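You operate a simulated robot arm through the tools that you are given. There is no shell and no other tool. Be economical: measure what you need, move in short steps, check, and stop when the job is done.

The job below is to be done with a simulated two-armed robot. You get a single attempt, and the scene is never put back.

## Task
Take the dish cloth from the pantry worktop and lay it out flat on the worktop end.

The check looks at the end state, three seconds after you hand in, the way a careful person would. Anything else that was tipped, shoved, dropped, spilled or broken makes it a failure. Flat cloth is picked up by pressing the open fingertips on it (5 to 10 N) and closing them slowly along it; thin cloth reads only 2 to 8 mm in the jaws.

## Robot
Two 7-joint arms with two-finger parallel grippers on one trunk, on a base that drives. Base frame: it is fixed to the floor where the robot stands at the start and does not move with it; the origin is under the middle of the robot, x ahead of it, y to its left, z up. Readings come in m, rad, newtons and seconds.
The left shoulder is at the start at [0.07, 0.163, 1.095], the right one opposite. Places, roughly: worktop end [-1.2, 1.2, 0.9]. Payload 3.43 kg a hand.
The TCP of each hand is the grasp point between the finger pads, 0.034 m short of the fingertips. In the tool frame z runs along the fingers and y along their closing line. The gripper opens to 0.128 m. The fingers are 0.024 m wide and 0.012 m thick; the gripper's body (0.048 by 0.13 m) begins 0.096 m behind the TCP.
Orientation is that of the tool frame in the base frame, as [roll, pitch, yaw] about the fixed x, y, z axes, in that order (R = Rz(yaw) Ry(pitch) Rx(roll)). With the fingers straight down and closing along the base's y, the tool's x points along the base's -x, its y along +y and its z along -z.

## Interface
- The arms move only by the tool move_arm. It takes "left_targets", "right_targets" or both (then of equal length, played together; a hand with none holds still); each is a list of rows, each a list of 7 numbers: the shift along the tool's x, y, z in m, then the turn, a rotation vector about the tool's x, y, z in rad, then the closure, from 0 (fully open) to 1 (shut). In form: [[dx, dy, dz, rx, ry, rz, hand], ...]. A call has 1 to 10 rows; each row is the pose to reach, as a shift and turn from the pose commanded when the call began, along the tool's axes at that moment. A row lasts 0.2 s, in which the tool goes at most 0.05 m and 0.15 rad; a call with a longer step from one row to the next is refused whole, and so is a gripper value outside its range. A pose out of reach is approached as far as the arm can. The call stops where the force on the tool passes 40 N (or 10 N more than at its start, if that is more) or the arm is blocked; 0.2 s more then pass. The fingers move at their own pace (about 0.153 m/s each) and stop on an object; they squeeze with about 39 N. The grip force told is the motor's: it shows also when the fingers shut on nothing. Time passes only in rows, and 0.2 s behind the last, so rows that repeat a pose let the fingers close. It gives the time, the measured TCP pose, the force on the tool (base axes), the opening and the grip force at its end, in the units of the frame above (readings bear some noise), with the torque about the TCP (base axes, N m) and any sound that the robot's microphone picked up.
- Cameras (640 x 400 px; columns grow to the right, rows downward): "scene" is now at [0.133, 0.0423, 1.3141]; the picture's right is [0.49, -0.87, 0.00], its down [-0.54, -0.31, -0.78] and it looks along [0.68, 0.38, -0.62] (base axes); focal length 281 px, centre (320, 200). "left" rides on the left gripper at [0.076, 0.011, -0.16] in its tool frame; the picture's right is [-0.15, 0.99, 0.00], its down [-0.88, -0.13, -0.46] and it looks along [-0.45, -0.07, 0.89] (tool axes); focal length 234 px, centre (320, 200). "right" rides on the right gripper at [0.076, -0.011, -0.16] in its tool frame; the picture's right is [0.15, 0.99, 0.00], its down [-0.88, 0.13, -0.46] and it looks along [-0.45, 0.07, 0.89] (tool axes); focal length 234 px, centre (320, 200). There is no depth. A picture from a camera that has moved, and an enlarged one, comes with that camera's place and axes in the base frame and with its lens. The place of the scene camera against the robot may be out by one fixed shift of up to 0.012 m in any direction.
- camera(camera): a new picture of that camera. The clock stands still meanwhile.
- lift_body(by): slides the trunk up (or, below 0, down) by that many m; the arms and the scene camera ride with it, the base frame stays. It gives what a move gives, with no picture.
- base_move(legs): drives the robot by 1 to 6 legs, each [ahead, left, turn to the left] in m, m and rad, along the robot's own axes; the way and the turn of a leg run together, so that a leg with both is an arc; at most 1.5 m and 3.142 rad a leg. The arms and the cameras ride along, it lands a little off, and it stops where it bumps. It gives what a move gives.
- head_to(pan, tilt): turns the head with the scene camera to pan (to the left, within 1.501 rad either way) and tilt (down, from -0.506 to 1.204), counted from straight ahead of the robot. It gives what a move gives.
- close_up(camera, box): a new picture of the part [left, top, right, bottom] of that camera's present view, enlarged. The clock stands still meanwhile.
- close_job(): hands the job in; it is judged then, once.

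Work in short steps. Places have to be worked out from the pictures, the camera data and where the tool is seen: move nearer, look again, correct. Check each grasp and each placing, and mend what went wrong. You have 120 turns and 88 pictures in all, those below and enlarged ones among them. Open the grippers and draw the arms clear of the work before you hand the job in, unless the task says otherwise; then end with one line.

The tools are called after "Emit:" by a JSON object that holds its "name" and its "arguments". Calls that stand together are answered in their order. move_arm: Moves the arms, as the interface text tells. Its arguments: {"type":"object","properties":{"left_targets":{"type":"array"},"right_targets":{"type":"array"}},"required":[]} The other tools are called the same way: lift_body (by) slides the trunk up or down; base_move (legs) drives the base; head_to (pan, tilt) turns the head that bears the scene camera; camera (camera) takes a picture; close_up (camera, box) takes an enlarged picture of a part of a camera's view; close_job () hands the job in.

At the start:

```text
time: 0.0
left_ee_pos: [0.5152, 0.4888, 1.1034]
left_ee_rot: [3.142, 0.0, -3.141]
left_force: [-0.5, 0.6, 0.3]
left_ft_torque: [0.01, 0.01, 0.03]
left_opening: 0.1282
left_gripper_force: 0.1
right_ee_pos: [0.4401, -0.0111, 1.0524]
right_ee_rot: [3.139, -0.001, 3.141]
right_force: [-1.3, 0.6, -0.3]
right_ft_torque: [0.02, 0.01, 0.0]
right_opening: 0.1279
right_gripper_force: 0.0
trunk travel left (down, up): [-0.575, 0.365]
robot x, y, heading: [0.0007, -0.0012, 0.003]
head pan, tilt: [0.513, 0.674]
```

scene: 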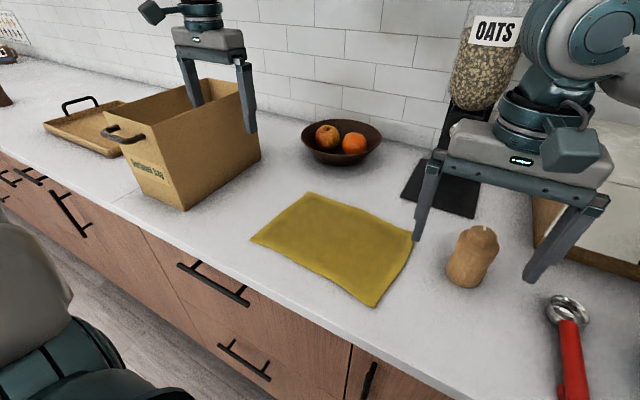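
right: 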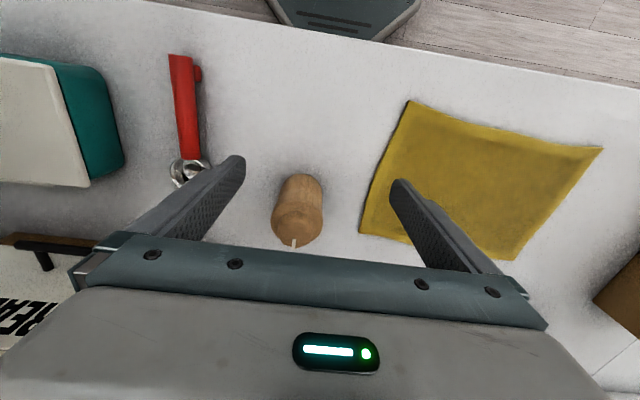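
left: 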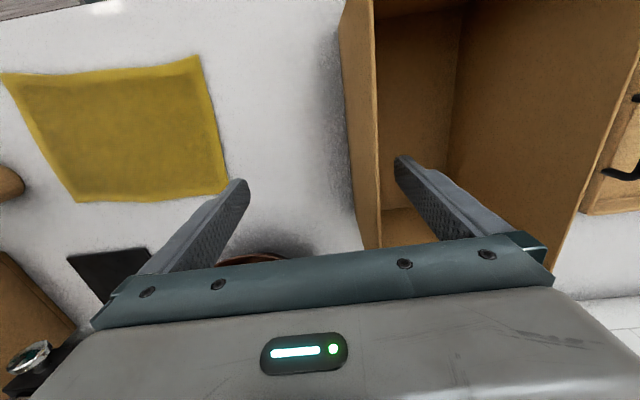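

Cloth lies about x 0.42–0.64, y 0.08–0.38. First I look toward the worktop end, with head fully left.

Emit:
{"name": "head_to", "arguments": {"pan": 1.5, "tilt": 0.45}}

Emit:
{"name": "camera", "arguments": {"camera": "scene"}}

```text
time: 1.3
left_ee_pos: [0.5182, 0.4877, 1.1034]
left_ee_rot: [3.141, 0.001, 3.141]
left_force: [1.1, 0.0, 0.4]
left_ft_torque: [-0.01, 0.02, 0.01]
left_opening: 0.1278
left_gripper_force: 0.0
right_ee_pos: [0.4401, -0.0088, 1.0522]
right_ee_rot: [3.139, 0.001, 3.139]
right_force: [0.5, -0.3, -0.2]
right_ft_torque: [0.02, -0.03, -0.01]
right_opening: 0.1279
right_gripper_force: 0.1
trunk travel left (down, up): [-0.575, 0.365]
robot x, y, heading: [0.0005, -0.0008, -0.0]
head pan, tilt: [1.499, 0.45]
```

```text
84 pictures are left
camera scene: at [0.0648, 0.0919, 1.3341], right [1.0, -0.07, 0.0], down [-0.03, -0.43, -0.9], along [0.07, 0.9, -0.44], focal length 281 px, centre (320, 200)
```

scene: 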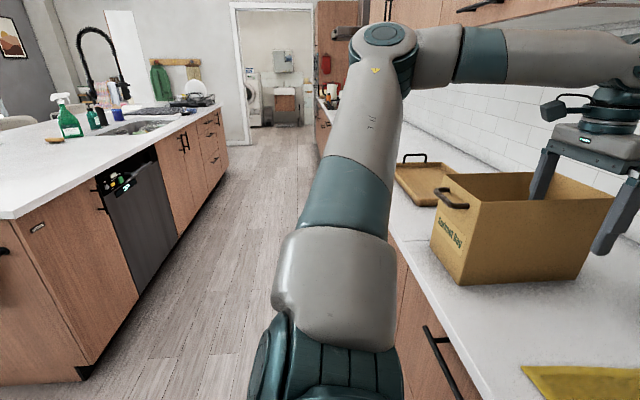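

The island's near end is around (-0.93, 1.0), running away behind-left. Now I raise the left hand clear of the box and bring both hands over the cloth's near corners.

Emit:
{"name": "move_arm", "arguments": {"left_targets": [[0, 0, -0.05, 0, 0, 0, 0], [0, 0, -0.09, 0, 0, 0, 0], [0.02, -0.035, -0.09, 0, 0, 0, 0.3], [0.04, -0.075, -0.09, 0, 0, 0, 0.6], [0.06, -0.11, -0.09, 0, 0, 0, 0.7], [0.073, -0.135, -0.07, 0, 0, 0, 0.7], [0.073, -0.135, -0.02, 0, 0, 0, 0.7], [0.073, -0.135, 0.03, 0, 0, 0, 0.7]], "right_targets": [[0, 0, 0, 0, 0, 0, 0], [0, 0, 0, 0, 0, 0, 0], [0, 0.03, 0, 0, 0, 0, 0.3], [0, 0.06, 0, 0, 0, 0, 0.6], [0, 0.09, 0, 0, 0, 0, 0.7], [0, 0.12, 0, 0, 0, 0, 0.7], [0, 0.12, 0, 0, 0, 0, 0.7], [0, 0.12, 0, 0, 0, 0, 0.7]]}}

Emit:
{"name": "head_to", "arguments": {"pan": 0.45, "tilt": 0.8}}

Emit:
{"name": "camera", "arguments": {"camera": "scene"}}

Emit:
{"name": "camera", "arguments": {"camera": "left"}}

Emit:
{"name": "camera", "arguments": {"camera": "right"}}

```text
time: 3.1
left_ee_pos: [0.441, 0.3534, 1.0751]
left_ee_rot: [-3.141, -0.001, -3.14]
left_force: [0.7, 0.8, -0.2]
left_ft_torque: [-0.02, 0.03, -0.03]
left_opening: 0.0385
left_gripper_force: 0.1
right_ee_pos: [0.441, 0.1119, 1.05]
right_ee_rot: [-3.141, -0.003, 3.14]
right_force: [0.7, 0.6, -0.2]
right_ft_torque: [-0.03, 0.0, 0.0]
right_opening: 0.0384
right_gripper_force: 0.1
trunk travel left (down, up): [-0.575, 0.365]
robot x, y, heading: [-0.0019, -0.0054, 0.0]
head pan, tilt: [1.499, 0.45]
```

```text
time: 4.4
left_ee_pos: [0.4408, 0.3542, 1.0767]
left_ee_rot: [3.141, 0.002, -3.141]
left_force: [0.4, 0.0, -0.5]
left_ft_torque: [-0.02, -0.01, 0.0]
left_opening: 0.0384
left_gripper_force: 0.0
right_ee_pos: [0.4397, 0.1116, 1.0512]
right_ee_rot: [3.14, 0.001, 3.141]
right_force: [-0.7, 0.2, 0.1]
right_ft_torque: [0.0, -0.01, 0.0]
right_opening: 0.0385
right_gripper_force: 0.1
trunk travel left (down, up): [-0.575, 0.365]
robot x, y, heading: [0.0022, 0.0015, -0.001]
head pan, tilt: [0.45, 0.799]
```

```text
83 pictures are left
camera scene: at [0.1307, 0.0354, 1.3037], right [0.44, -0.9, 0.0], down [-0.65, -0.31, -0.7], along [0.63, 0.3, -0.72], focal length 281 px, centre (320, 200)
```

scene: 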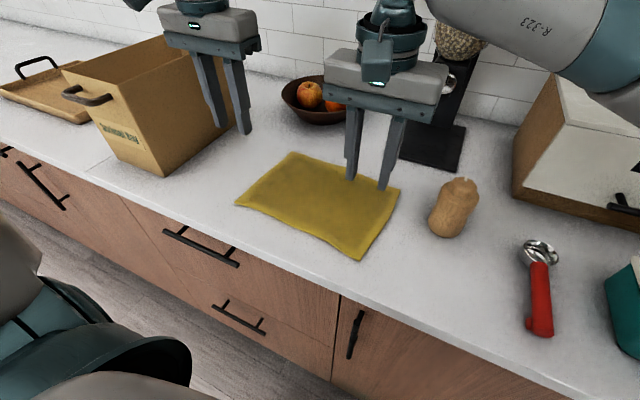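

```text
82 pictures are left
camera left: at [0.3653, 0.3644, 1.235], right [0.15, 0.99, 0.0], down [0.88, -0.13, 0.46], along [0.45, -0.07, -0.89], focal length 234 px, centre (320, 200)
```

left: 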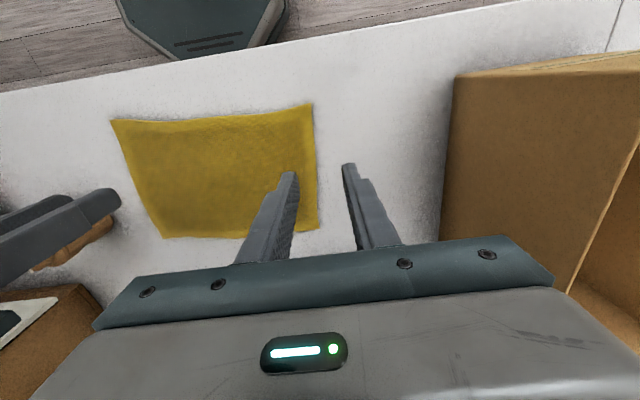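

```text
81 pictures are left
camera right: at [0.3637, 0.0997, 1.2084], right [-0.15, 0.99, 0.0], down [0.88, 0.13, 0.46], along [0.45, 0.07, -0.89], focal length 234 px, centre (320, 200)
```

right: 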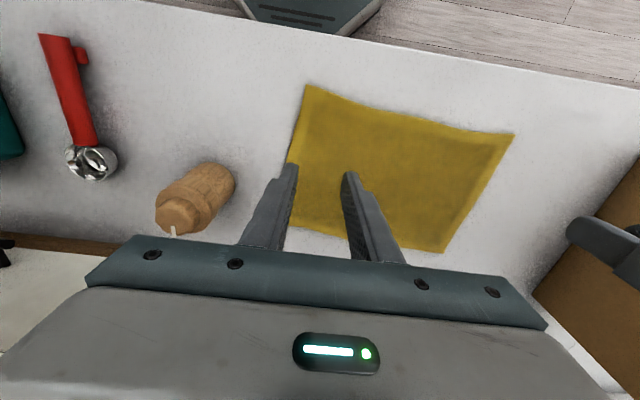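

Triangulating both wrist cameras puts the cloth surface near z≈0.91, with near corners at about (0.39,0.346) and (0.373,0.084). I go down to just above, inside those corners, and check.

Emit:
{"name": "move_arm", "arguments": {"left_targets": [[0.029, -0.045, 0, 0, 0, 0, 0.75], [0.029, -0.045, 0.04, 0, 0, 0, 0.75], [0.029, -0.045, 0.08, 0, 0, 0, 0.75], [0.029, -0.045, 0.115, 0, 0, 0, 0.75], [0.029, -0.045, 0.115, 0, 0, 0, 0.75]], "right_targets": [[0.042, 0.01, 0, 0, 0, 0, 0.75], [0.042, 0.01, 0.03, 0, 0, 0, 0.75], [0.042, 0.01, 0.06, 0, 0, 0, 0.75], [0.042, 0.01, 0.09, 0, 0, 0, 0.75], [0.042, 0.01, 0.09, 0, 0, 0, 0.75]]}}

Emit:
{"name": "camera", "arguments": {"camera": "left"}}

Emit:
{"name": "camera", "arguments": {"camera": "right"}}

Emit:
{"name": "camera", "arguments": {"camera": "scene"}}

```text
refused: row 1 steps farther than a row can; nothing moved
```

```text
80 pictures are left
camera left: at [0.3653, 0.3644, 1.235], right [0.15, 0.99, 0.0], down [0.88, -0.13, 0.46], along [0.45, -0.07, -0.89], focal length 234 px, centre (320, 200)
```

left: 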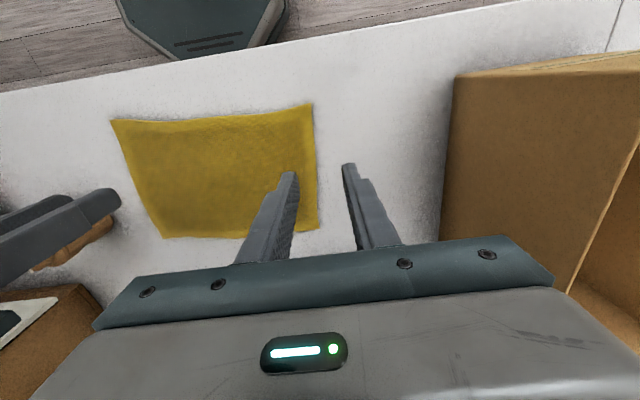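

```text
79 pictures are left
camera right: at [0.3637, 0.0997, 1.2084], right [-0.15, 0.99, 0.0], down [0.88, 0.13, 0.46], along [0.45, 0.07, -0.89], focal length 234 px, centre (320, 200)
```

right: 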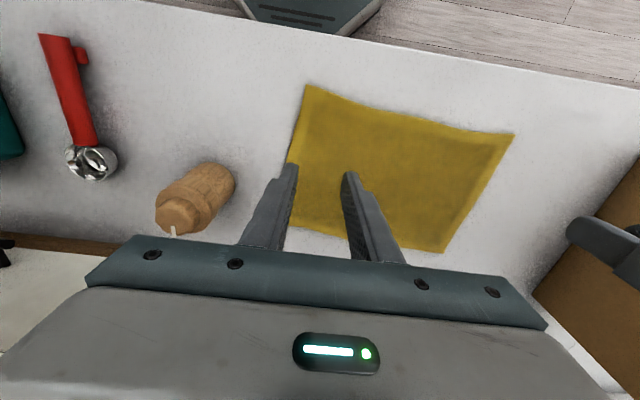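

```text
78 pictures are left
camera scene: at [0.1307, 0.0354, 1.3037], right [0.44, -0.9, 0.0], down [-0.65, -0.31, -0.7], along [0.63, 0.3, -0.72], focal length 281 px, centre (320, 200)
```

scene: 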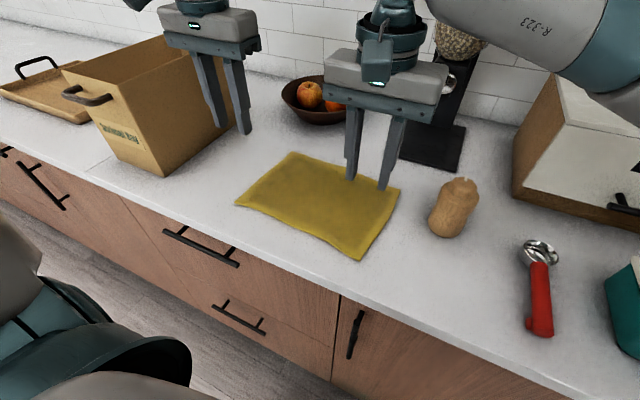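

The first row was too long, so nothing moved. Same move with smaller steps.

Emit:
{"name": "move_arm", "arguments": {"left_targets": [[0.015, -0.022, 0, 0, 0, 0, 0.75], [0.029, -0.045, 0.03, 0, 0, 0, 0.75], [0.029, -0.045, 0.07, 0, 0, 0, 0.75], [0.029, -0.045, 0.11, 0, 0, 0, 0.75], [0.029, -0.045, 0.115, 0, 0, 0, 0.75]], "right_targets": [[0.02, 0.005, 0, 0, 0, 0, 0.75], [0.042, 0.01, 0.03, 0, 0, 0, 0.75], [0.042, 0.01, 0.06, 0, 0, 0, 0.75], [0.042, 0.01, 0.09, 0, 0, 0, 0.75], [0.042, 0.01, 0.09, 0, 0, 0, 0.75]]}}

```text
time: 5.6
left_ee_pos: [0.4121, 0.3069, 0.9581]
left_ee_rot: [3.141, 0.0, -3.142]
left_force: [-0.8, 0.7, -0.3]
left_ft_torque: [0.01, 0.03, -0.01]
left_opening: 0.0318
left_gripper_force: 0.1
right_ee_pos: [0.3981, 0.1193, 0.9615]
right_ee_rot: [3.14, 0.0, 3.14]
right_force: [-0.3, -0.5, -0.3]
right_ft_torque: [0.01, -0.01, -0.01]
right_opening: 0.032
right_gripper_force: 0.1
trunk travel left (down, up): [-0.575, 0.365]
robot x, y, heading: [0.0044, 0.0008, 0.002]
head pan, tilt: [0.45, 0.799]
```

Moves reached; I check alignment against the cloth edges with the wrist cameras.

Emit:
{"name": "camera", "arguments": {"camera": "left"}}

Emit:
{"name": "camera", "arguments": {"camera": "right"}}

Emit:
{"name": "camera", "arguments": {"camera": "scene"}}

```text
77 pictures are left
camera left: at [0.3356, 0.3185, 1.1166], right [0.15, 0.99, 0.0], down [0.88, -0.13, 0.46], along [0.45, -0.07, -0.89], focal length 234 px, centre (320, 200)
```

left: 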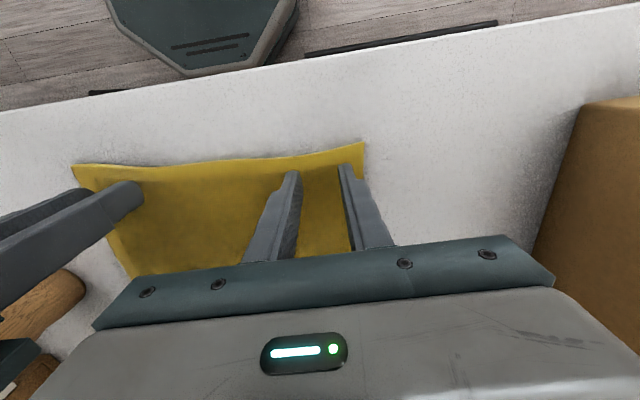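

```text
76 pictures are left
camera right: at [0.3221, 0.1095, 1.1191], right [-0.15, 0.99, 0.0], down [0.88, 0.13, 0.46], along [0.45, 0.07, -0.89], focal length 234 px, centre (320, 200)
```

right: 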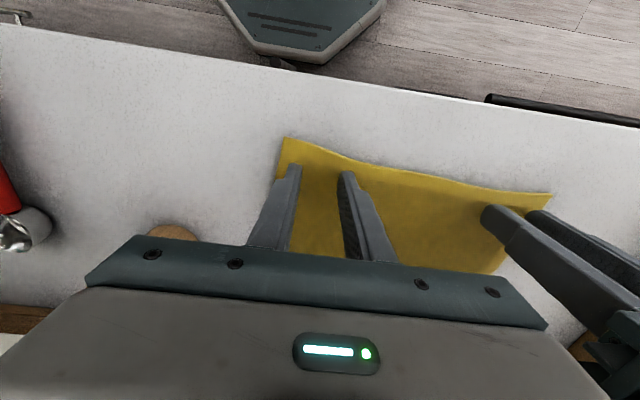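

```text
75 pictures are left
camera scene: at [0.1301, 0.0356, 1.3037], right [0.44, -0.9, 0.0], down [-0.65, -0.31, -0.7], along [0.63, 0.3, -0.72], focal length 281 px, centre (320, 200)
```

scene: 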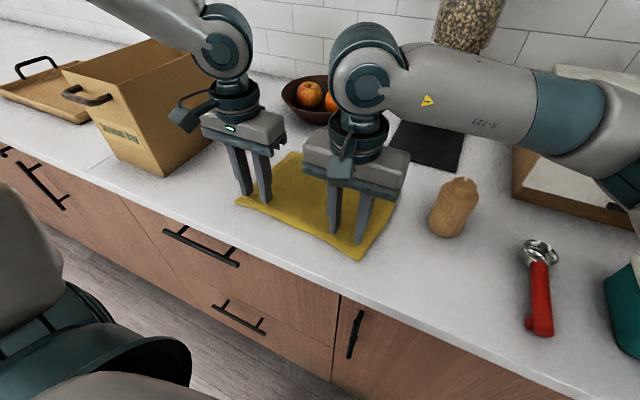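

Both finger pairs sit over the cloth just inside the near corners. I descend in small steps until contact shows in the force.

Emit:
{"name": "move_arm", "arguments": {"left_targets": [[0, 0, 0.004, 0, 0, 0, 0.75], [0, 0, 0.008, 0, 0, 0, 0.75], [0, 0, 0.012, 0, 0, 0, 0.75]], "right_targets": [[0, 0, 0.005, 0, 0, 0, 0.75], [0, 0, 0.01, 0, 0, 0, 0.75], [0, 0, 0.015, 0, 0, 0, 0.75]]}}

```text
time: 6.4
left_ee_pos: [0.4131, 0.306, 0.9467]
left_ee_rot: [3.139, 0.004, -3.141]
left_force: [-0.2, 0.9, 9.3]
left_ft_torque: [0.03, 0.01, 0.02]
left_opening: 0.0319
left_gripper_force: 0.0
right_ee_pos: [0.398, 0.1193, 0.9485]
right_ee_rot: [3.142, 0.003, 3.14]
right_force: [1.4, -1.0, 3.9]
right_ft_torque: [0.02, -0.08, 0.0]
right_opening: 0.0321
right_gripper_force: 0.2
trunk travel left (down, up): [-0.575, 0.365]
robot x, y, heading: [0.0011, -0.0027, -0.004]
head pan, tilt: [0.45, 0.799]
```

Contact: left 9 N, right 4 N. I press the right a touch more and close both slowly.

Emit:
{"name": "move_arm", "arguments": {"left_targets": [[0, 0, 0, 0, 0, 0, 0.78], [0, 0, 0, 0, 0, 0, 0.82], [0, 0, 0, 0, 0, 0, 0.86], [0, 0, 0, 0, 0, 0, 0.9], [0, 0, 0, 0, 0, 0, 0.93], [0, 0, 0, 0, 0, 0, 0.96], [0, 0, 0, 0, 0, 0, 1], [0, 0, 0, 0, 0, 0, 1], [0, 0, 0, 0, 0, 0, 1]], "right_targets": [[0, 0, 0.001, 0, 0, 0, 0.78], [0, 0, 0.001, 0, 0, 0, 0.82], [0, 0, 0.001, 0, 0, 0, 0.86], [0, 0, 0.001, 0, 0, 0, 0.9], [0, 0, 0.001, 0, 0, 0, 0.93], [0, 0, 0.001, 0, 0, 0, 0.96], [0, 0, 0.001, 0, 0, 0, 1], [0, 0, 0.001, 0, 0, 0, 1], [0, 0, 0.001, 0, 0, 0, 1]]}}

Emit:
{"name": "camera", "arguments": {"camera": "left"}}

Emit:
{"name": "camera", "arguments": {"camera": "right"}}

```text
time: 8.4
left_ee_pos: [0.4118, 0.3072, 0.9467]
left_ee_rot: [-3.14, 0.001, 3.141]
left_force: [-1.5, -27.0, 12.7]
left_ft_torque: [-0.89, 0.07, 0.06]
left_opening: 0.0039
left_gripper_force: 38.6
right_ee_pos: [0.3981, 0.1217, 0.9466]
right_ee_rot: [3.137, 0.001, 3.14]
right_force: [1.4, 27.4, 17.3]
right_ft_torque: [0.92, -0.08, -0.06]
right_opening: 0.0041
right_gripper_force: 37.9
trunk travel left (down, up): [-0.575, 0.365]
robot x, y, heading: [0.0029, 0.0008, -0.001]
head pan, tilt: [0.45, 0.799]
```

```text
74 pictures are left
camera left: at [0.3359, 0.3183, 1.1049], right [0.15, 0.99, 0.0], down [0.88, -0.13, 0.46], along [0.45, -0.07, -0.89], focal length 234 px, centre (320, 200)
```

left: 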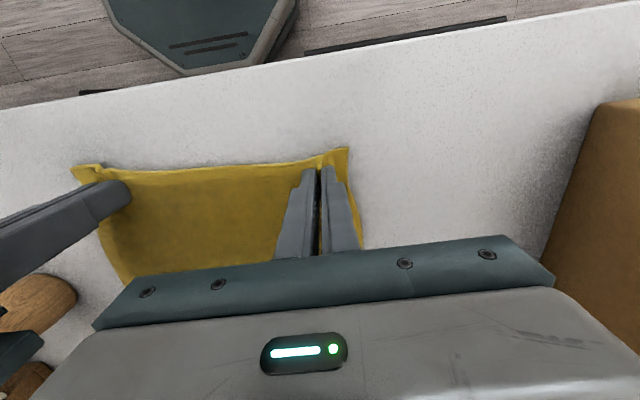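

```text
73 pictures are left
camera right: at [0.3206, 0.109, 1.105], right [-0.15, 0.99, 0.0], down [0.88, 0.13, 0.46], along [0.45, 0.07, -0.89], focal length 234 px, centre (320, 200)
```

right: 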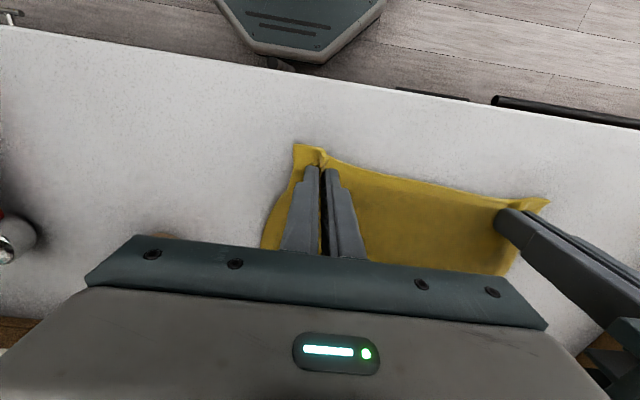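

Both hands hold a fold (4 mm), but the cloth between is pulled tight at 27 N. I ease the hands together slightly and then lift 0.2 m.

Emit:
{"name": "move_arm", "arguments": {"left_targets": [[0, -0.006, 0, 0, 0, 0, 1], [0, -0.008, -0.01, 0, 0, 0, 1], [0, -0.008, -0.04, 0, 0, 0, 1], [0, -0.008, -0.08, 0, 0, 0, 1], [0, -0.008, -0.12, 0, 0, 0, 1], [0, -0.008, -0.16, 0, 0, 0, 1], [0, -0.008, -0.2, 0, 0, 0, 1], [0, -0.008, -0.24, 0, 0, 0, 1], [0, -0.008, -0.27, 0, 0, 0, 1]], "right_targets": [[0, 0.006, 0, 0, 0, 0, 1], [0, 0.008, -0.01, 0, 0, 0, 1], [0, 0.008, -0.04, 0, 0, 0, 1], [0, 0.008, -0.08, 0, 0, 0, 1], [0, 0.008, -0.12, 0, 0, 0, 1], [0, 0.008, -0.16, 0, 0, 0, 1], [0, 0.008, -0.2, 0, 0, 0, 1], [0, 0.008, -0.24, 0, 0, 0, 1], [0, 0.008, -0.27, 0, 0, 0, 1]]}}

Emit:
{"name": "camera", "arguments": {"camera": "scene"}}

Emit:
{"name": "camera", "arguments": {"camera": "left"}}

```text
time: 10.4
left_ee_pos: [0.4098, 0.2989, 1.2164]
left_ee_rot: [-3.141, -0.002, -3.141]
left_force: [-0.4, -0.9, -0.1]
left_ft_torque: [0.01, -0.03, 0.03]
left_opening: 0.0034
left_gripper_force: 38.6
right_ee_pos: [0.3975, 0.1253, 1.2178]
right_ee_rot: [3.141, 0.0, -3.142]
right_force: [-0.7, 0.3, 0.1]
right_ft_torque: [0.0, -0.01, 0.0]
right_opening: 0.0031
right_gripper_force: 37.9
trunk travel left (down, up): [-0.575, 0.365]
robot x, y, heading: [0.0009, -0.0015, -0.004]
head pan, tilt: [0.45, 0.799]
```

```text
72 pictures are left
camera scene: at [0.1293, 0.0348, 1.3037], right [0.44, -0.9, 0.0], down [-0.64, -0.31, -0.7], along [0.63, 0.3, -0.72], focal length 281 px, centre (320, 200)
```

scene: 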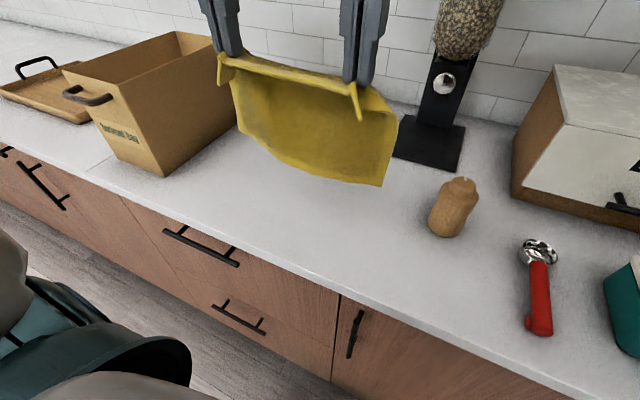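

```text
71 pictures are left
camera left: at [0.3346, 0.3104, 1.3744], right [0.15, 0.99, 0.0], down [0.88, -0.13, 0.46], along [0.45, -0.07, -0.89], focal length 234 px, centre (320, 200)
```

left: 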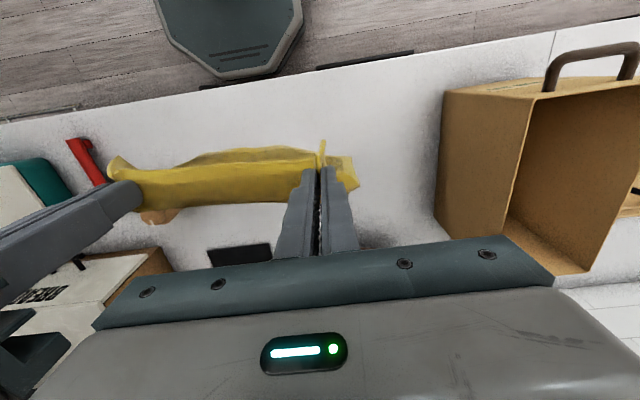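

The cloth hangs well from both hands. I back away from the counter, turn left a quarter, and look.

Emit:
{"name": "base_move", "arguments": {"legs": [[-0.35, 0, 0], [0, 0, 1.571]]}}

Emit:
{"name": "head_to", "arguments": {"pan": 0.6, "tilt": 0.5}}

Emit:
{"name": "camera", "arguments": {"camera": "scene"}}

```text
time: 16.5
left_ee_pos: [-0.6583, 0.4081, 1.2151]
left_ee_rot: [3.141, 0.002, -1.558]
left_force: [0.9, 0.2, -0.8]
left_ft_torque: [-0.01, -0.05, -0.1]
left_opening: 0.0035
left_gripper_force: 37.9
right_ee_pos: [-0.4839, 0.3965, 1.216]
right_ee_rot: [3.14, 0.001, -1.56]
right_force: [-1.3, 0.7, 0.1]
right_ft_torque: [-0.03, 0.05, -0.09]
right_opening: 0.0032
right_gripper_force: 37.7
trunk travel left (down, up): [-0.575, 0.365]
robot x, y, heading: [-0.3548, 0.0026, 1.584]
head pan, tilt: [0.45, 0.799]
```

```text
time: 17.3
left_ee_pos: [-0.658, 0.4065, 1.2148]
left_ee_rot: [3.141, 0.0, -1.559]
left_force: [0.2, 0.5, -0.6]
left_ft_torque: [0.01, -0.04, -0.12]
left_opening: 0.0034
left_gripper_force: 38.1
right_ee_pos: [-0.4842, 0.396, 1.217]
right_ee_rot: [3.14, 0.001, -1.56]
right_force: [-1.4, 0.6, -0.3]
right_ft_torque: [0.01, 0.05, -0.09]
right_opening: 0.0033
right_gripper_force: 37.0
trunk travel left (down, up): [-0.575, 0.365]
robot x, y, heading: [-0.353, 0.0004, 1.581]
head pan, tilt: [0.6, 0.499]
```

```text
70 pictures are left
camera scene: at [-0.3985, 0.1236, 1.3295], right [0.82, 0.57, 0.0], down [0.28, -0.39, -0.88], along [-0.5, 0.72, -0.48], focal length 281 px, centre (320, 200)
```

scene: 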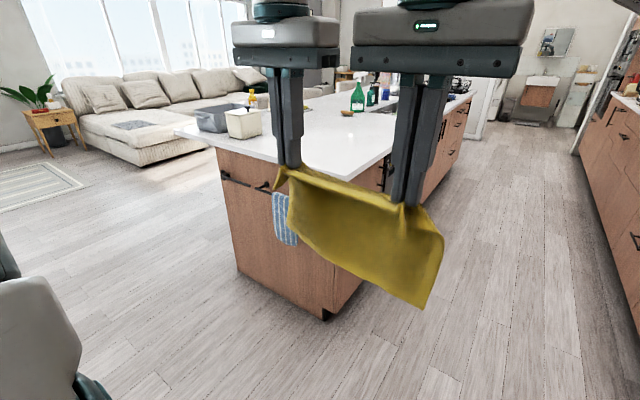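

Island end spans x≈-2.0…-0.86, its edge at y≈0.96, with a tray at x≈-1.5. I centre the hands in front of the robot, then drive sideways and forward to face the end.

Emit:
{"name": "move_arm", "arguments": {"left_targets": [[0, -0.03, 0, 0, 0, 0, 1], [0, -0.06, 0, 0, 0, 0, 1], [0, -0.09, 0, 0, 0, 0, 1], [0, -0.12, 0, 0, 0, 0, 1], [0, -0.15, 0, 0, 0, 0, 1], [0, -0.18, 0, 0, 0, 0, 1], [0, -0.2, 0, 0, 0, 0, 1], [0, -0.21, 0, 0, 0, 0, 1]], "right_targets": [[0, -0.03, 0, 0, 0, 0, 1], [0, -0.06, 0, 0, 0, 0, 1], [0, -0.09, 0, 0, 0, 0, 1], [0, -0.12, 0, 0, 0, 0, 1], [0, -0.15, 0, 0, 0, 0, 1], [0, -0.18, 0, 0, 0, 0, 1], [0, -0.2, 0, 0, 0, 0, 1], [0, -0.21, 0, 0, 0, 0, 1]]}}

Emit:
{"name": "base_move", "arguments": {"legs": [[0, 0.83, 0], [0.38, 0, 0]]}}

Emit:
{"name": "head_to", "arguments": {"pan": 0, "tilt": 0.65}}

Emit:
{"name": "camera", "arguments": {"camera": "scene"}}

```text
time: 18.9
left_ee_pos: [-0.4819, 0.4077, 1.2174]
left_ee_rot: [-3.123, 0.003, -1.56]
left_force: [30.2, -1.8, -0.5]
left_ft_torque: [-0.06, -1.08, 0.06]
left_opening: 0.0039
left_gripper_force: 38.3
left hand out of reach, approached as far as the arm can: row 6, 7, 8
right_ee_pos: [-0.2918, 0.3964, 1.2169]
right_ee_rot: [3.122, 0.001, -1.557]
right_force: [-29.3, 1.2, 0.2]
right_ft_torque: [0.09, 1.08, -0.14]
right_opening: 0.0039
right_gripper_force: 38.7
trunk travel left (down, up): [-0.575, 0.365]
robot x, y, heading: [-0.3557, -0.0008, 1.583]
head pan, tilt: [0.6, 0.499]
stopped in row 8 (left hand): the force on the tool passed its limit (the readings are from after the stop); the commanded pose is now the measured one
```

```text
time: 25.4
left_ee_pos: [-1.3228, 0.786, 1.2166]
left_ee_rot: [-3.122, 0.004, -1.57]
left_force: [36.3, -1.8, -0.9]
left_ft_torque: [-0.12, -1.33, 0.06]
left_opening: 0.0038
left_gripper_force: 38.7
right_ee_pos: [-1.1308, 0.7699, 1.2159]
right_ee_rot: [3.123, -0.002, -1.568]
right_force: [-36.0, 3.0, 0.8]
right_ft_torque: [0.11, 1.33, -0.1]
right_opening: 0.0041
right_gripper_force: 38.9
trunk travel left (down, up): [-0.575, 0.365]
robot x, y, heading: [-1.1949, 0.3734, 1.569]
head pan, tilt: [0.6, 0.499]
```

```text
time: 26.4
left_ee_pos: [-1.3223, 0.7852, 1.2151]
left_ee_rot: [-3.116, 0.002, -1.57]
left_force: [30.5, -3.4, -0.8]
left_ft_torque: [-0.08, -1.05, 0.07]
left_opening: 0.0036
left_gripper_force: 38.2
right_ee_pos: [-1.1304, 0.7705, 1.216]
right_ee_rot: [3.12, -0.002, -1.569]
right_force: [-29.4, 2.3, -0.5]
right_ft_torque: [0.07, 1.06, -0.11]
right_opening: 0.0038
right_gripper_force: 37.8
trunk travel left (down, up): [-0.575, 0.365]
robot x, y, heading: [-1.1966, 0.3742, 1.573]
head pan, tilt: [0.0, 0.649]
```

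```text
69 pictures are left
camera scene: at [-1.1899, 0.5101, 1.3163], right [1.0, 0.0, 0.0], down [0.0, -0.6, -0.8], along [0.0, 0.8, -0.6], focal length 281 px, centre (320, 200)
```

scene: 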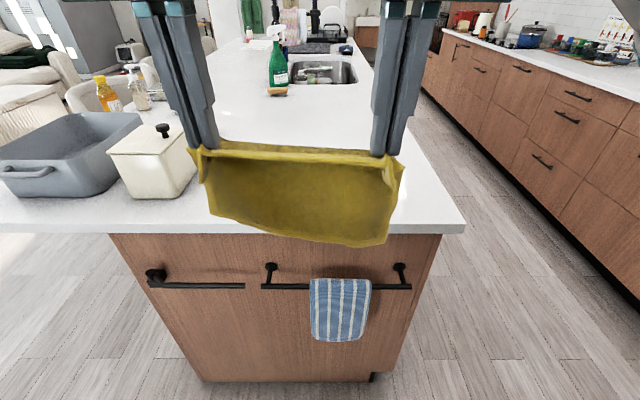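

Island edge is at y≈0.946, the canister's right side at x≈-1.49, so the spot is free. I ease the 30 N tension by moving the right hand in, and drive a bit ahead and right.

Emit:
{"name": "move_arm", "arguments": {"right_targets": [[0, 0.005, 0, 0, 0, 0, 1], [0, 0.01, 0, 0, 0, 0, 1], [0, 0.012, 0, 0, 0, 0, 1]]}}

Emit:
{"name": "base_move", "arguments": {"legs": [[0.14, -0.045, 0]]}}

```text
time: 27.2
left_ee_pos: [-1.3239, 0.786, 1.2152]
left_ee_rot: [-3.125, 0.005, -1.569]
left_force: [7.8, -0.2, 0.1]
left_ft_torque: [-0.04, -0.3, 0.0]
left_opening: 0.0033
left_gripper_force: 38.0
right_ee_pos: [-1.143, 0.7706, 1.2165]
right_ee_rot: [3.124, -0.002, -1.57]
right_force: [-7.5, 0.9, -0.4]
right_ft_torque: [0.01, 0.27, 0.01]
right_opening: 0.0034
right_gripper_force: 37.9
trunk travel left (down, up): [-0.575, 0.365]
robot x, y, heading: [-1.1974, 0.3724, 1.566]
head pan, tilt: [0.0, 0.649]
```

```text
time: 28.6
left_ee_pos: [-1.2786, 0.9243, 1.2167]
left_ee_rot: [-3.122, 0.003, -1.568]
left_force: [6.0, -0.5, 0.4]
left_ft_torque: [-0.02, -0.19, -0.03]
left_opening: 0.0033
left_gripper_force: 37.6
right_ee_pos: [-1.099, 0.9086, 1.2168]
right_ee_rot: [3.125, -0.003, -1.571]
right_force: [-6.3, 2.5, 0.3]
right_ft_torque: [0.02, 0.21, 0.01]
right_opening: 0.0031
right_gripper_force: 38.0
trunk travel left (down, up): [-0.575, 0.365]
robot x, y, heading: [-1.1497, 0.5164, 1.568]
head pan, tilt: [0.0, 0.649]
```

Tension is mild now. I extend both hands ahead over the spot at y≈1.225, keeping height.

Emit:
{"name": "move_arm", "arguments": {"left_targets": [[-0.04, 0, 0, 0, 0, 0, 1], [-0.08, 0, 0, 0, 0, 0, 1], [-0.12, 0, 0, 0, 0, 0, 1], [-0.16, 0, 0, 0, 0, 0, 1], [-0.2, 0, 0, 0, 0, 0, 1], [-0.24, 0, 0, 0, 0, 0, 1], [-0.27, 0, 0, 0, 0, 0, 1], [-0.3, 0, 0, 0, 0, 0, 1]], "right_targets": [[-0.042, 0, 0, 0, 0, 0, 1], [-0.084, 0, 0, 0, 0, 0, 1], [-0.126, 0, 0, 0, 0, 0, 1], [-0.168, 0, 0, 0, 0, 0, 1], [-0.21, 0, 0, 0, 0, 0, 1], [-0.25, 0, 0, 0, 0, 0, 1], [-0.285, 0, 0, 0, 0, 0, 1], [-0.315, 0, 0, 0, 0, 0, 1]]}}

Emit:
{"name": "camera", "arguments": {"camera": "scene"}}

Emit:
{"name": "camera", "arguments": {"camera": "left"}}

```text
time: 29.1
left_ee_pos: [-1.3007, 0.9842, 1.2131]
left_ee_rot: [-3.104, 0.005, -1.573]
left_force: [31.4, -0.5, 0.0]
left_ft_torque: [-0.03, -1.14, 0.07]
left_opening: 0.0036
left_gripper_force: 38.3
left hand out of reach, approached as far as the arm can: row 1, 2
right_ee_pos: [-1.1088, 0.983, 1.2164]
right_ee_rot: [3.105, -0.005, -1.561]
right_force: [-31.7, 0.1, -1.0]
right_ft_torque: [-0.03, 1.11, -0.1]
right_opening: 0.0036
right_gripper_force: 38.4
trunk travel left (down, up): [-0.575, 0.365]
robot x, y, heading: [-1.1532, 0.5131, 1.572]
head pan, tilt: [0.0, 0.649]
stopped in row 2 (right hand): the force on the tool passed its limit (the readings are from after the stop); the commanded pose is now the measured one
```

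```text
68 pictures are left
camera scene: at [-1.1469, 0.6501, 1.3161], right [1.0, 0.0, 0.0], down [0.0, -0.61, -0.8], along [0.0, 0.8, -0.61], focal length 281 px, centre (320, 200)
```

scene: 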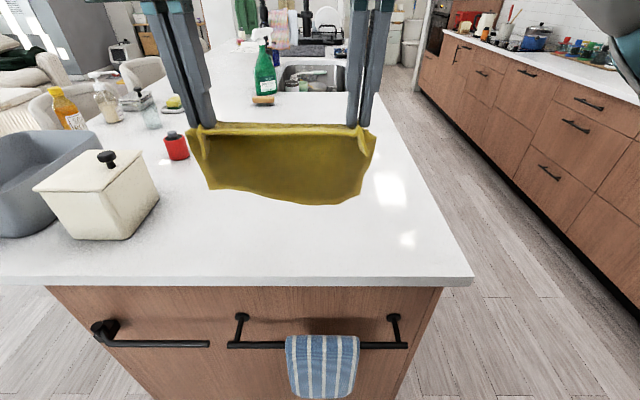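

```text
67 pictures are left
camera left: at [-1.3189, 0.9074, 1.3703], right [-0.99, 0.15, -0.04], down [0.12, 0.88, 0.47], along [0.1, 0.46, -0.88], focal length 234 px, centre (320, 200)
```

left: 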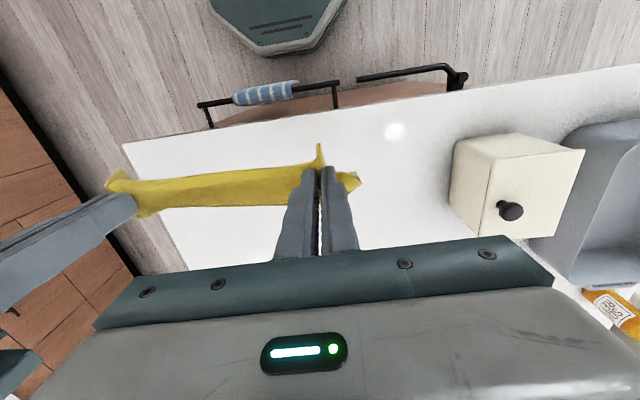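

The left arm is limited at this height above its shoulder, and pulled the cloth tight. I ease the right hand in, raise the trunk, and lower the hands relative to it for better reach.

Emit:
{"name": "move_arm", "arguments": {"right_targets": [[0, 0.006, 0, 0, 0, 0, 1], [0, 0.012, 0, 0, 0, 0, 1], [0, 0.013, 0, 0, 0, 0, 1]]}}

Emit:
{"name": "lift_body", "arguments": {"by": 0.17}}

Emit:
{"name": "move_arm", "arguments": {"left_targets": [[0, 0, 0.03, 0, 0, 0, 1], [0, 0, 0.06, 0, 0, 0, 1], [0, 0, 0.09, 0, 0, 0, 1], [0, 0, 0.12, 0, 0, 0, 1], [0, 0, 0.15, 0, 0, 0, 1]], "right_targets": [[0, 0, 0.03, 0, 0, 0, 1], [0, 0, 0.06, 0, 0, 0, 1], [0, 0, 0.09, 0, 0, 0, 1], [0, 0, 0.12, 0, 0, 0, 1], [0, 0, 0.15, 0, 0, 0, 1]]}}

```text
time: 29.9
left_ee_pos: [-1.3021, 0.9835, 1.213]
left_ee_rot: [-3.112, 0.005, -1.573]
left_force: [13.6, -0.6, -1.3]
left_ft_torque: [0.02, -0.46, 0.04]
left_opening: 0.0035
left_gripper_force: 38.2
right_ee_pos: [-1.1172, 0.9829, 1.216]
right_ee_rot: [3.112, -0.002, -1.566]
right_force: [-13.5, -0.3, -0.2]
right_ft_torque: [-0.01, 0.42, -0.02]
right_opening: 0.0031
right_gripper_force: 37.6
trunk travel left (down, up): [-0.575, 0.365]
robot x, y, heading: [-1.157, 0.5088, 1.57]
head pan, tilt: [0.0, 0.649]
```

```text
time: 31.9
left_ee_pos: [-1.3015, 0.9831, 1.3838]
left_ee_rot: [-3.111, 0.003, -1.572]
left_force: [11.7, -0.4, 0.1]
left_ft_torque: [-0.04, -0.41, 0.01]
left_opening: 0.0034
left_gripper_force: 37.9
right_ee_pos: [-1.1179, 0.9812, 1.3867]
right_ee_rot: [3.111, -0.002, -1.564]
right_force: [-11.8, 1.2, -0.3]
right_ft_torque: [0.04, 0.4, -0.08]
right_opening: 0.0032
right_gripper_force: 38.6
trunk travel left (down, up): [-0.745, 0.195]
robot x, y, heading: [-1.1525, 0.5128, 1.573]
head pan, tilt: [0.0, 0.649]
```

```text
time: 33.1
left_ee_pos: [-1.2965, 0.9857, 1.2324]
left_ee_rot: [-3.111, 0.004, -1.572]
left_force: [-0.3, 0.6, 0.2]
left_ft_torque: [0.01, 0.05, 0.0]
left_opening: 0.0035
left_gripper_force: 38.2
right_ee_pos: [-1.1223, 0.9818, 1.2335]
right_ee_rot: [3.11, -0.005, -1.564]
right_force: [1.0, 0.6, -0.7]
right_ft_torque: [-0.02, -0.04, 0.0]
right_opening: 0.0028
right_gripper_force: 37.9
trunk travel left (down, up): [-0.745, 0.195]
robot x, y, heading: [-1.1519, 0.5111, 1.572]
head pan, tilt: [0.0, 0.649]
```

Slack and good. Now forward 0.24 m with tilt corrected.

Emit:
{"name": "move_arm", "arguments": {"left_targets": [[-0.03, 0, 0, -0.03, 0, 0, 1], [-0.06, 0, 0, -0.03, 0, 0, 1], [-0.09, 0, 0, -0.03, 0, 0, 1], [-0.12, 0, 0, -0.03, 0, 0, 1], [-0.15, 0, 0, -0.03, 0, 0, 1], [-0.18, 0, 0, -0.03, 0, 0, 1], [-0.21, 0, 0, -0.03, 0, 0, 1], [-0.24, 0, 0, -0.03, 0, 0, 1]], "right_targets": [[-0.03, 0, 0, 0.03, 0, 0, 1], [-0.06, 0, 0, 0.03, 0, 0, 1], [-0.09, 0, 0, 0.03, 0, 0, 1], [-0.12, 0, 0, 0.03, 0, 0, 1], [-0.15, 0, 0, 0.03, 0, 0, 1], [-0.18, 0, 0, 0.03, 0, 0, 1], [-0.21, 0, 0, 0.03, 0, 0, 1], [-0.243, 0, 0, 0.03, 0, 0, 1]]}}

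Emit:
{"name": "camera", "arguments": {"camera": "scene"}}

Emit:
{"name": "camera", "arguments": {"camera": "left"}}

```text
time: 34.5
left_ee_pos: [-1.3247, 1.1238, 1.2235]
left_ee_rot: [-3.117, 0.011, -1.573]
left_force: [28.9, 5.4, 1.0]
left_ft_torque: [0.17, -1.08, 0.08]
left_opening: 0.0035
left_gripper_force: 38.4
left hand out of reach, approached as far as the arm can: row 3, 4, 5, 6, 7
right_ee_pos: [-1.1364, 1.1613, 1.2334]
right_ee_rot: [3.126, -0.007, -1.546]
right_force: [-28.6, -5.4, -1.7]
right_ft_torque: [-0.22, 0.99, -0.03]
right_opening: 0.0035
right_gripper_force: 38.6
trunk travel left (down, up): [-0.745, 0.195]
robot x, y, heading: [-1.1508, 0.5131, 1.57]
head pan, tilt: [0.0, 0.649]
stopped in row 7 (left hand): the force on the tool passed its limit (the readings are from after the stop); the commanded pose is now the measured one
```

```text
66 pictures are left
camera scene: at [-1.1491, 0.6528, 1.4858], right [1.0, 0.0, 0.0], down [0.0, -0.61, -0.79], along [0.0, 0.79, -0.61], focal length 281 px, centre (320, 200)
```

scene: 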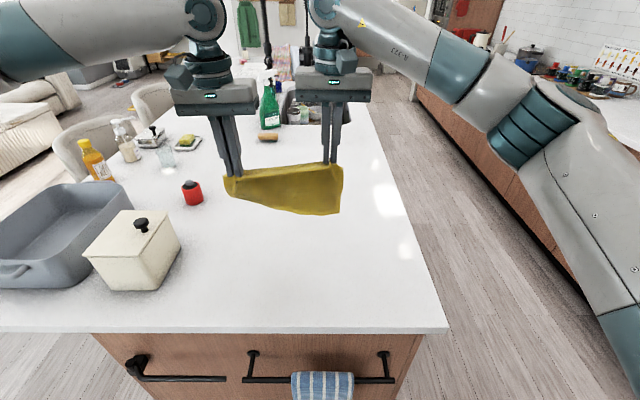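

```text
65 pictures are left
camera left: at [-1.3406, 1.047, 1.3798], right [-0.99, 0.15, -0.02], down [0.12, 0.88, 0.47], along [0.09, 0.46, -0.88], focal length 234 px, centre (320, 200)
```

left: 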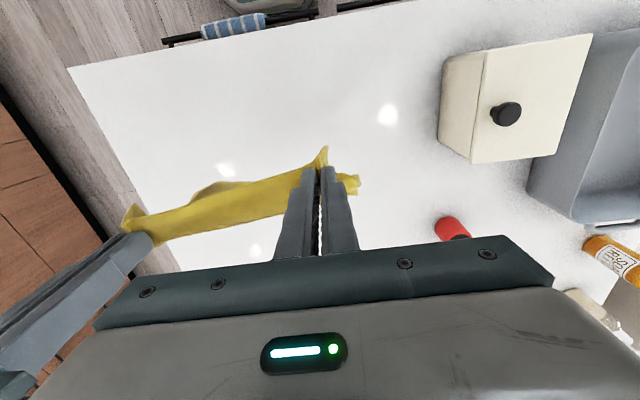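

Left arm is again at its limit. I slacken with the right hand, raise the trunk further and lower the hands to ~1.13.

Emit:
{"name": "move_arm", "arguments": {"right_targets": [[0.015, 0.005, 0, 0, 0, 0, 1], [0.03, 0.01, 0, 0, 0, -0.015, 1], [0.036, 0.012, 0, 0, 0, -0.025, 1]]}}

Emit:
{"name": "lift_body", "arguments": {"by": 0.12}}

Emit:
{"name": "move_arm", "arguments": {"left_targets": [[0, 0, 0.03, 0, 0, 0, 1], [0, 0, 0.06, 0, 0, 0, 1], [0, 0, 0.09, 0, 0, 0, 1], [0, 0, 0.12, -0.02, 0, 0, 1], [0, 0, 0.15, -0.02, 0, 0, 1], [0, 0, 0.18, -0.02, 0, 0, 1]], "right_targets": [[0, 0, 0.03, 0, 0, 0, 1], [0, 0, 0.06, 0, 0, 0, 1], [0, 0, 0.09, 0, 0, 0, 1], [0, 0, 0.12, 0.01, 0, 0, 1], [0, 0, 0.15, 0.01, 0, 0, 1], [0, 0, 0.19, 0.01, 0, 0, 1]]}}

```text
time: 35.3
left_ee_pos: [-1.3258, 1.1213, 1.2251]
left_ee_rot: [-3.128, 0.007, -1.573]
left_force: [16.0, -0.1, 1.0]
left_ft_torque: [0.01, -0.57, 0.03]
left_opening: 0.0035
left_gripper_force: 37.9
right_ee_pos: [-1.1403, 1.123, 1.2359]
right_ee_rot: [3.129, 0.0, -1.53]
right_force: [-16.2, -0.1, -0.9]
right_ft_torque: [0.04, 0.56, -0.05]
right_opening: 0.0037
right_gripper_force: 38.5
trunk travel left (down, up): [-0.745, 0.195]
robot x, y, heading: [-1.154, 0.5079, 1.574]
head pan, tilt: [0.0, 0.649]
```

```text
time: 36.8
left_ee_pos: [-1.3263, 1.1221, 1.3441]
left_ee_rot: [-3.124, 0.009, -1.571]
left_force: [13.1, -0.6, 1.0]
left_ft_torque: [0.0, -0.48, 0.04]
left_opening: 0.0036
left_gripper_force: 38.3
right_ee_pos: [-1.1419, 1.1219, 1.3548]
right_ee_rot: [3.129, -0.003, -1.53]
right_force: [-12.7, 0.5, -1.8]
right_ft_torque: [0.03, 0.5, -0.04]
right_opening: 0.0032
right_gripper_force: 38.4
trunk travel left (down, up): [-0.865, 0.075]
robot x, y, heading: [-1.1487, 0.51, 1.572]
head pan, tilt: [0.0, 0.649]
```

```text
time: 38.2
left_ee_pos: [-1.3378, 1.1133, 1.1721]
left_ee_rot: [-3.137, 0.011, -1.573]
left_force: [36.2, 1.7, -2.1]
left_ft_torque: [0.04, -1.34, 0.1]
left_opening: 0.0037
left_gripper_force: 37.9
left hand out of reach, approached as far as the arm can: row 4, 5, 6
right_ee_pos: [-1.1456, 1.1222, 1.1644]
right_ee_rot: [3.13, -0.002, -1.524]
right_force: [-36.4, -0.7, 0.8]
right_ft_torque: [-0.09, 1.38, -0.13]
right_opening: 0.0041
right_gripper_force: 38.9
trunk travel left (down, up): [-0.865, 0.075]
robot x, y, heading: [-1.1519, 0.5156, 1.577]
head pan, tilt: [0.0, 0.649]
```

Left arm drifts outward: its inward joint limit. I ease tension, drive the base 0.14 m right, then move both hands left relative to the robot.

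Emit:
{"name": "move_arm", "arguments": {"right_targets": [[0, 0.006, 0, 0, 0, 0, 1], [0, 0.012, 0, 0, 0, -0.02, 1], [0, 0.015, 0, 0, 0, -0.04, 1]]}}

Emit:
{"name": "base_move", "arguments": {"legs": [[0, -0.15, 0]]}}

Emit:
{"name": "move_arm", "arguments": {"left_targets": [[0, 0.02, 0, 0, 0, 0, 1], [0, 0.04, 0, 0, 0, 0, 1], [0, 0.06, 0, 0, 0, 0, 1], [0, 0.08, 0, 0, 0, 0, 1], [0, 0.1, 0, 0, 0, 0, 1]], "right_targets": [[0, 0.02, 0, 0, 0, 0, 1], [0, 0.04, 0, 0, 0, 0, 1], [0, 0.06, 0, 0, 0, 0, 1], [0, 0.08, 0, 0, 0, 0, 1], [0, 0.1, 0, 0, 0, 0, 1]]}}

Emit:
{"name": "camera", "arguments": {"camera": "scene"}}

```text
time: 39.0
left_ee_pos: [-1.3417, 1.1115, 1.1718]
left_ee_rot: [3.138, 0.009, -1.57]
left_force: [16.3, 1.3, -0.5]
left_ft_torque: [0.03, -0.59, 0.04]
left_opening: 0.0036
left_gripper_force: 38.1
right_ee_pos: [-1.1583, 1.121, 1.1651]
right_ee_rot: [3.139, -0.003, -1.489]
right_force: [-16.7, -0.8, 0.5]
right_ft_torque: [-0.06, 0.59, -0.1]
right_opening: 0.0035
right_gripper_force: 38.1
trunk travel left (down, up): [-0.865, 0.075]
robot x, y, heading: [-1.1529, 0.5122, 1.573]
head pan, tilt: [0.0, 0.649]
```

```text
time: 40.4
left_ee_pos: [-1.1956, 1.1113, 1.1719]
left_ee_rot: [3.141, 0.011, -1.568]
left_force: [11.8, 0.8, -0.7]
left_ft_torque: [0.05, -0.49, 0.01]
left_opening: 0.0038
left_gripper_force: 38.4
right_ee_pos: [-1.0128, 1.1209, 1.1644]
right_ee_rot: [3.14, -0.005, -1.488]
right_force: [-12.0, -0.2, 0.4]
right_ft_torque: [-0.02, 0.37, -0.12]
right_opening: 0.0033
right_gripper_force: 38.3
trunk travel left (down, up): [-0.865, 0.075]
robot x, y, heading: [-1.0053, 0.5109, 1.572]
head pan, tilt: [0.0, 0.649]
```

```text
time: 41.6
left_ee_pos: [-1.2956, 1.111, 1.173]
left_ee_rot: [-3.139, 0.011, -1.568]
left_force: [12.2, -0.1, -0.9]
left_ft_torque: [0.01, -0.5, 0.0]
left_opening: 0.0035
left_gripper_force: 37.7
right_ee_pos: [-1.1137, 1.1118, 1.1658]
right_ee_rot: [3.139, -0.002, -1.485]
right_force: [-12.5, 1.1, 1.2]
right_ft_torque: [-0.04, 0.4, -0.07]
right_opening: 0.0033
right_gripper_force: 37.9
trunk travel left (down, up): [-0.865, 0.075]
robot x, y, heading: [-0.9976, 0.5133, 1.572]
head pan, tilt: [0.0, 0.649]
```

```text
64 pictures are left
camera scene: at [-0.9994, 0.6487, 1.6063], right [1.0, 0.0, 0.0], down [0.0, -0.6, -0.8], along [0.0, 0.8, -0.6], focal length 281 px, centre (320, 200)
```

scene: 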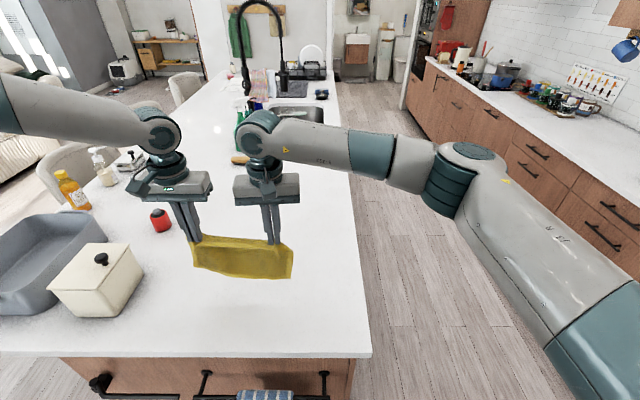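

Now the tension is modest. I straighten the right hand's yaw and move both forward to y≈1.235.

Emit:
{"name": "move_arm", "arguments": {"left_targets": [[-0.025, 0, 0, 0, 0, 0, 1], [-0.05, 0, 0, 0, 0, 0, 1], [-0.075, 0, 0, 0, 0, 0, 1], [-0.1, 0, 0, 0, 0, 0, 1], [-0.125, 0, 0, 0, 0, 0, 1]], "right_targets": [[-0.025, 0.002, -0.002, 0, 0, 0.02, 1], [-0.05, 0.004, -0.004, 0, 0, 0.04, 1], [-0.075, 0.005, -0.006, 0, 0, 0.06, 1], [-0.1, 0.005, -0.006, 0, 0, 0.08, 1], [-0.125, 0.002, -0.006, 0, 0, 0.085, 1]]}}

```text
time: 42.8
left_ee_pos: [-1.303, 1.2171, 1.1811]
left_ee_rot: [-3.14, 0.013, -1.57]
left_force: [5.0, 1.2, 0.1]
left_ft_torque: [-0.01, -0.24, 0.01]
left_opening: 0.0029
left_gripper_force: 38.2
left hand out of reach, approached as far as the arm can: row 4, 5
right_ee_pos: [-1.127, 1.2369, 1.1719]
right_ee_rot: [3.138, -0.003, -1.569]
right_force: [-6.8, -1.2, 0.0]
right_ft_torque: [-0.05, 0.19, 0.02]
right_opening: 0.0033
right_gripper_force: 37.7
trunk travel left (down, up): [-0.865, 0.075]
robot x, y, heading: [-1.0002, 0.5118, 1.571]
head pan, tilt: [0.0, 0.649]
```

Left is at its forward limit, so I keep the hands here, match the right hand, drive the base 6 cm ahead, and lower using the trunk.

Emit:
{"name": "move_arm", "arguments": {"right_targets": [[0.01, 0, 0, 0, 0, 0, 1], [0.02, 0, -0.008, 0, 0, 0, 1]]}}

Emit:
{"name": "base_move", "arguments": {"legs": [[0.06, 0, 0]]}}

Emit:
{"name": "lift_body", "arguments": {"by": -0.06}}

Emit:
{"name": "head_to", "arguments": {"pan": 0.25, "tilt": 0.8}}

Emit:
{"name": "camera", "arguments": {"camera": "scene"}}

Emit:
{"name": "camera", "arguments": {"camera": "right"}}

```text
time: 43.4
left_ee_pos: [-1.3022, 1.2161, 1.1825]
left_ee_rot: [-3.141, 0.013, -1.569]
left_force: [7.4, -0.8, -0.3]
left_ft_torque: [0.02, -0.27, 0.02]
left_opening: 0.0035
left_gripper_force: 37.7
right_ee_pos: [-1.1228, 1.2161, 1.1815]
right_ee_rot: [3.138, -0.001, -1.572]
right_force: [-7.6, 0.4, 0.1]
right_ft_torque: [-0.01, 0.22, 0.03]
right_opening: 0.0032
right_gripper_force: 38.0
trunk travel left (down, up): [-0.865, 0.075]
robot x, y, heading: [-1.0081, 0.5097, 1.573]
head pan, tilt: [0.0, 0.649]
```

```text
time: 44.4
left_ee_pos: [-1.3026, 1.2676, 1.1871]
left_ee_rot: [3.141, 0.019, -1.569]
left_force: [6.7, -1.3, 0.6]
left_ft_torque: [0.09, -0.27, 0.01]
left_opening: 0.0034
left_gripper_force: 37.9
right_ee_pos: [-1.1238, 1.2666, 1.185]
right_ee_rot: [3.14, 0.003, -1.571]
right_force: [-6.7, -1.5, 1.4]
right_ft_torque: [0.11, 0.21, 0.0]
right_opening: 0.0033
right_gripper_force: 38.1
trunk travel left (down, up): [-0.865, 0.075]
robot x, y, heading: [-1.0054, 0.5683, 1.573]
head pan, tilt: [0.0, 0.649]
```

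```text
time: 45.4
left_ee_pos: [-1.3037, 1.2761, 1.1224]
left_ee_rot: [-3.141, 0.013, -1.57]
left_force: [7.0, -0.2, -0.5]
left_ft_torque: [0.01, -0.23, -0.01]
left_opening: 0.0034
left_gripper_force: 37.7
right_ee_pos: [-1.1237, 1.2742, 1.1204]
right_ee_rot: [3.138, 0.0, -1.57]
right_force: [-6.0, -0.4, 0.9]
right_ft_torque: [0.02, 0.21, -0.01]
right_opening: 0.0033
right_gripper_force: 37.6
trunk travel left (down, up): [-0.805, 0.135]
robot x, y, heading: [-1.0071, 0.5705, 1.574]
head pan, tilt: [0.0, 0.649]
```

```text
time: 46.1
left_ee_pos: [-1.3027, 1.2739, 1.1237]
left_ee_rot: [-3.141, 0.013, -1.569]
left_force: [6.5, -1.3, -1.2]
left_ft_torque: [0.0, -0.22, -0.04]
left_opening: 0.0032
left_gripper_force: 37.5
right_ee_pos: [-1.1229, 1.2744, 1.1209]
right_ee_rot: [3.137, -0.001, -1.569]
right_force: [-6.3, -0.4, 0.6]
right_ft_torque: [0.01, 0.23, -0.02]
right_opening: 0.0034
right_gripper_force: 37.1
trunk travel left (down, up): [-0.805, 0.135]
robot x, y, heading: [-1.0019, 0.574, 1.576]
head pan, tilt: [0.25, 0.799]
```

```text
63 pictures are left
camera scene: at [-1.0163, 0.6984, 1.5338], right [0.97, 0.25, 0.0], down [0.18, -0.69, -0.7], along [-0.17, 0.68, -0.72], focal length 281 px, centre (320, 200)
```

scene: 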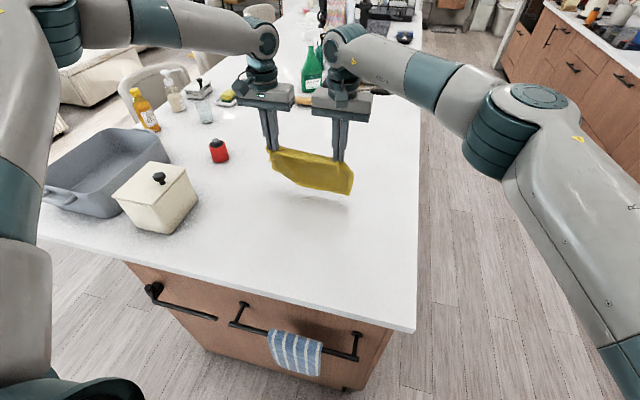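

```text
62 pictures are left
camera right: at [-1.1126, 1.1993, 1.2788], right [-0.99, -0.15, 0.0], down [-0.13, 0.88, 0.45], along [-0.07, 0.45, -0.89], focal length 234 px, centre (320, 200)
```

right: 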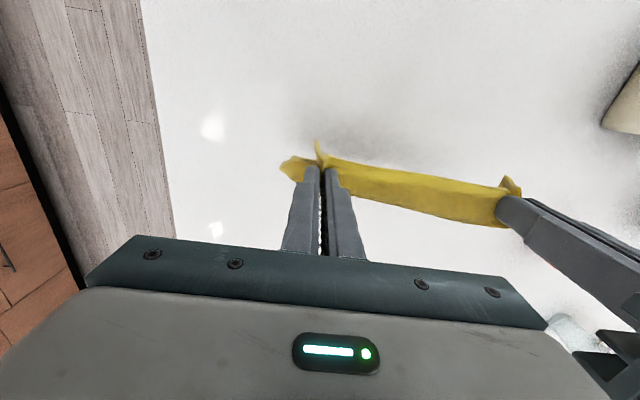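

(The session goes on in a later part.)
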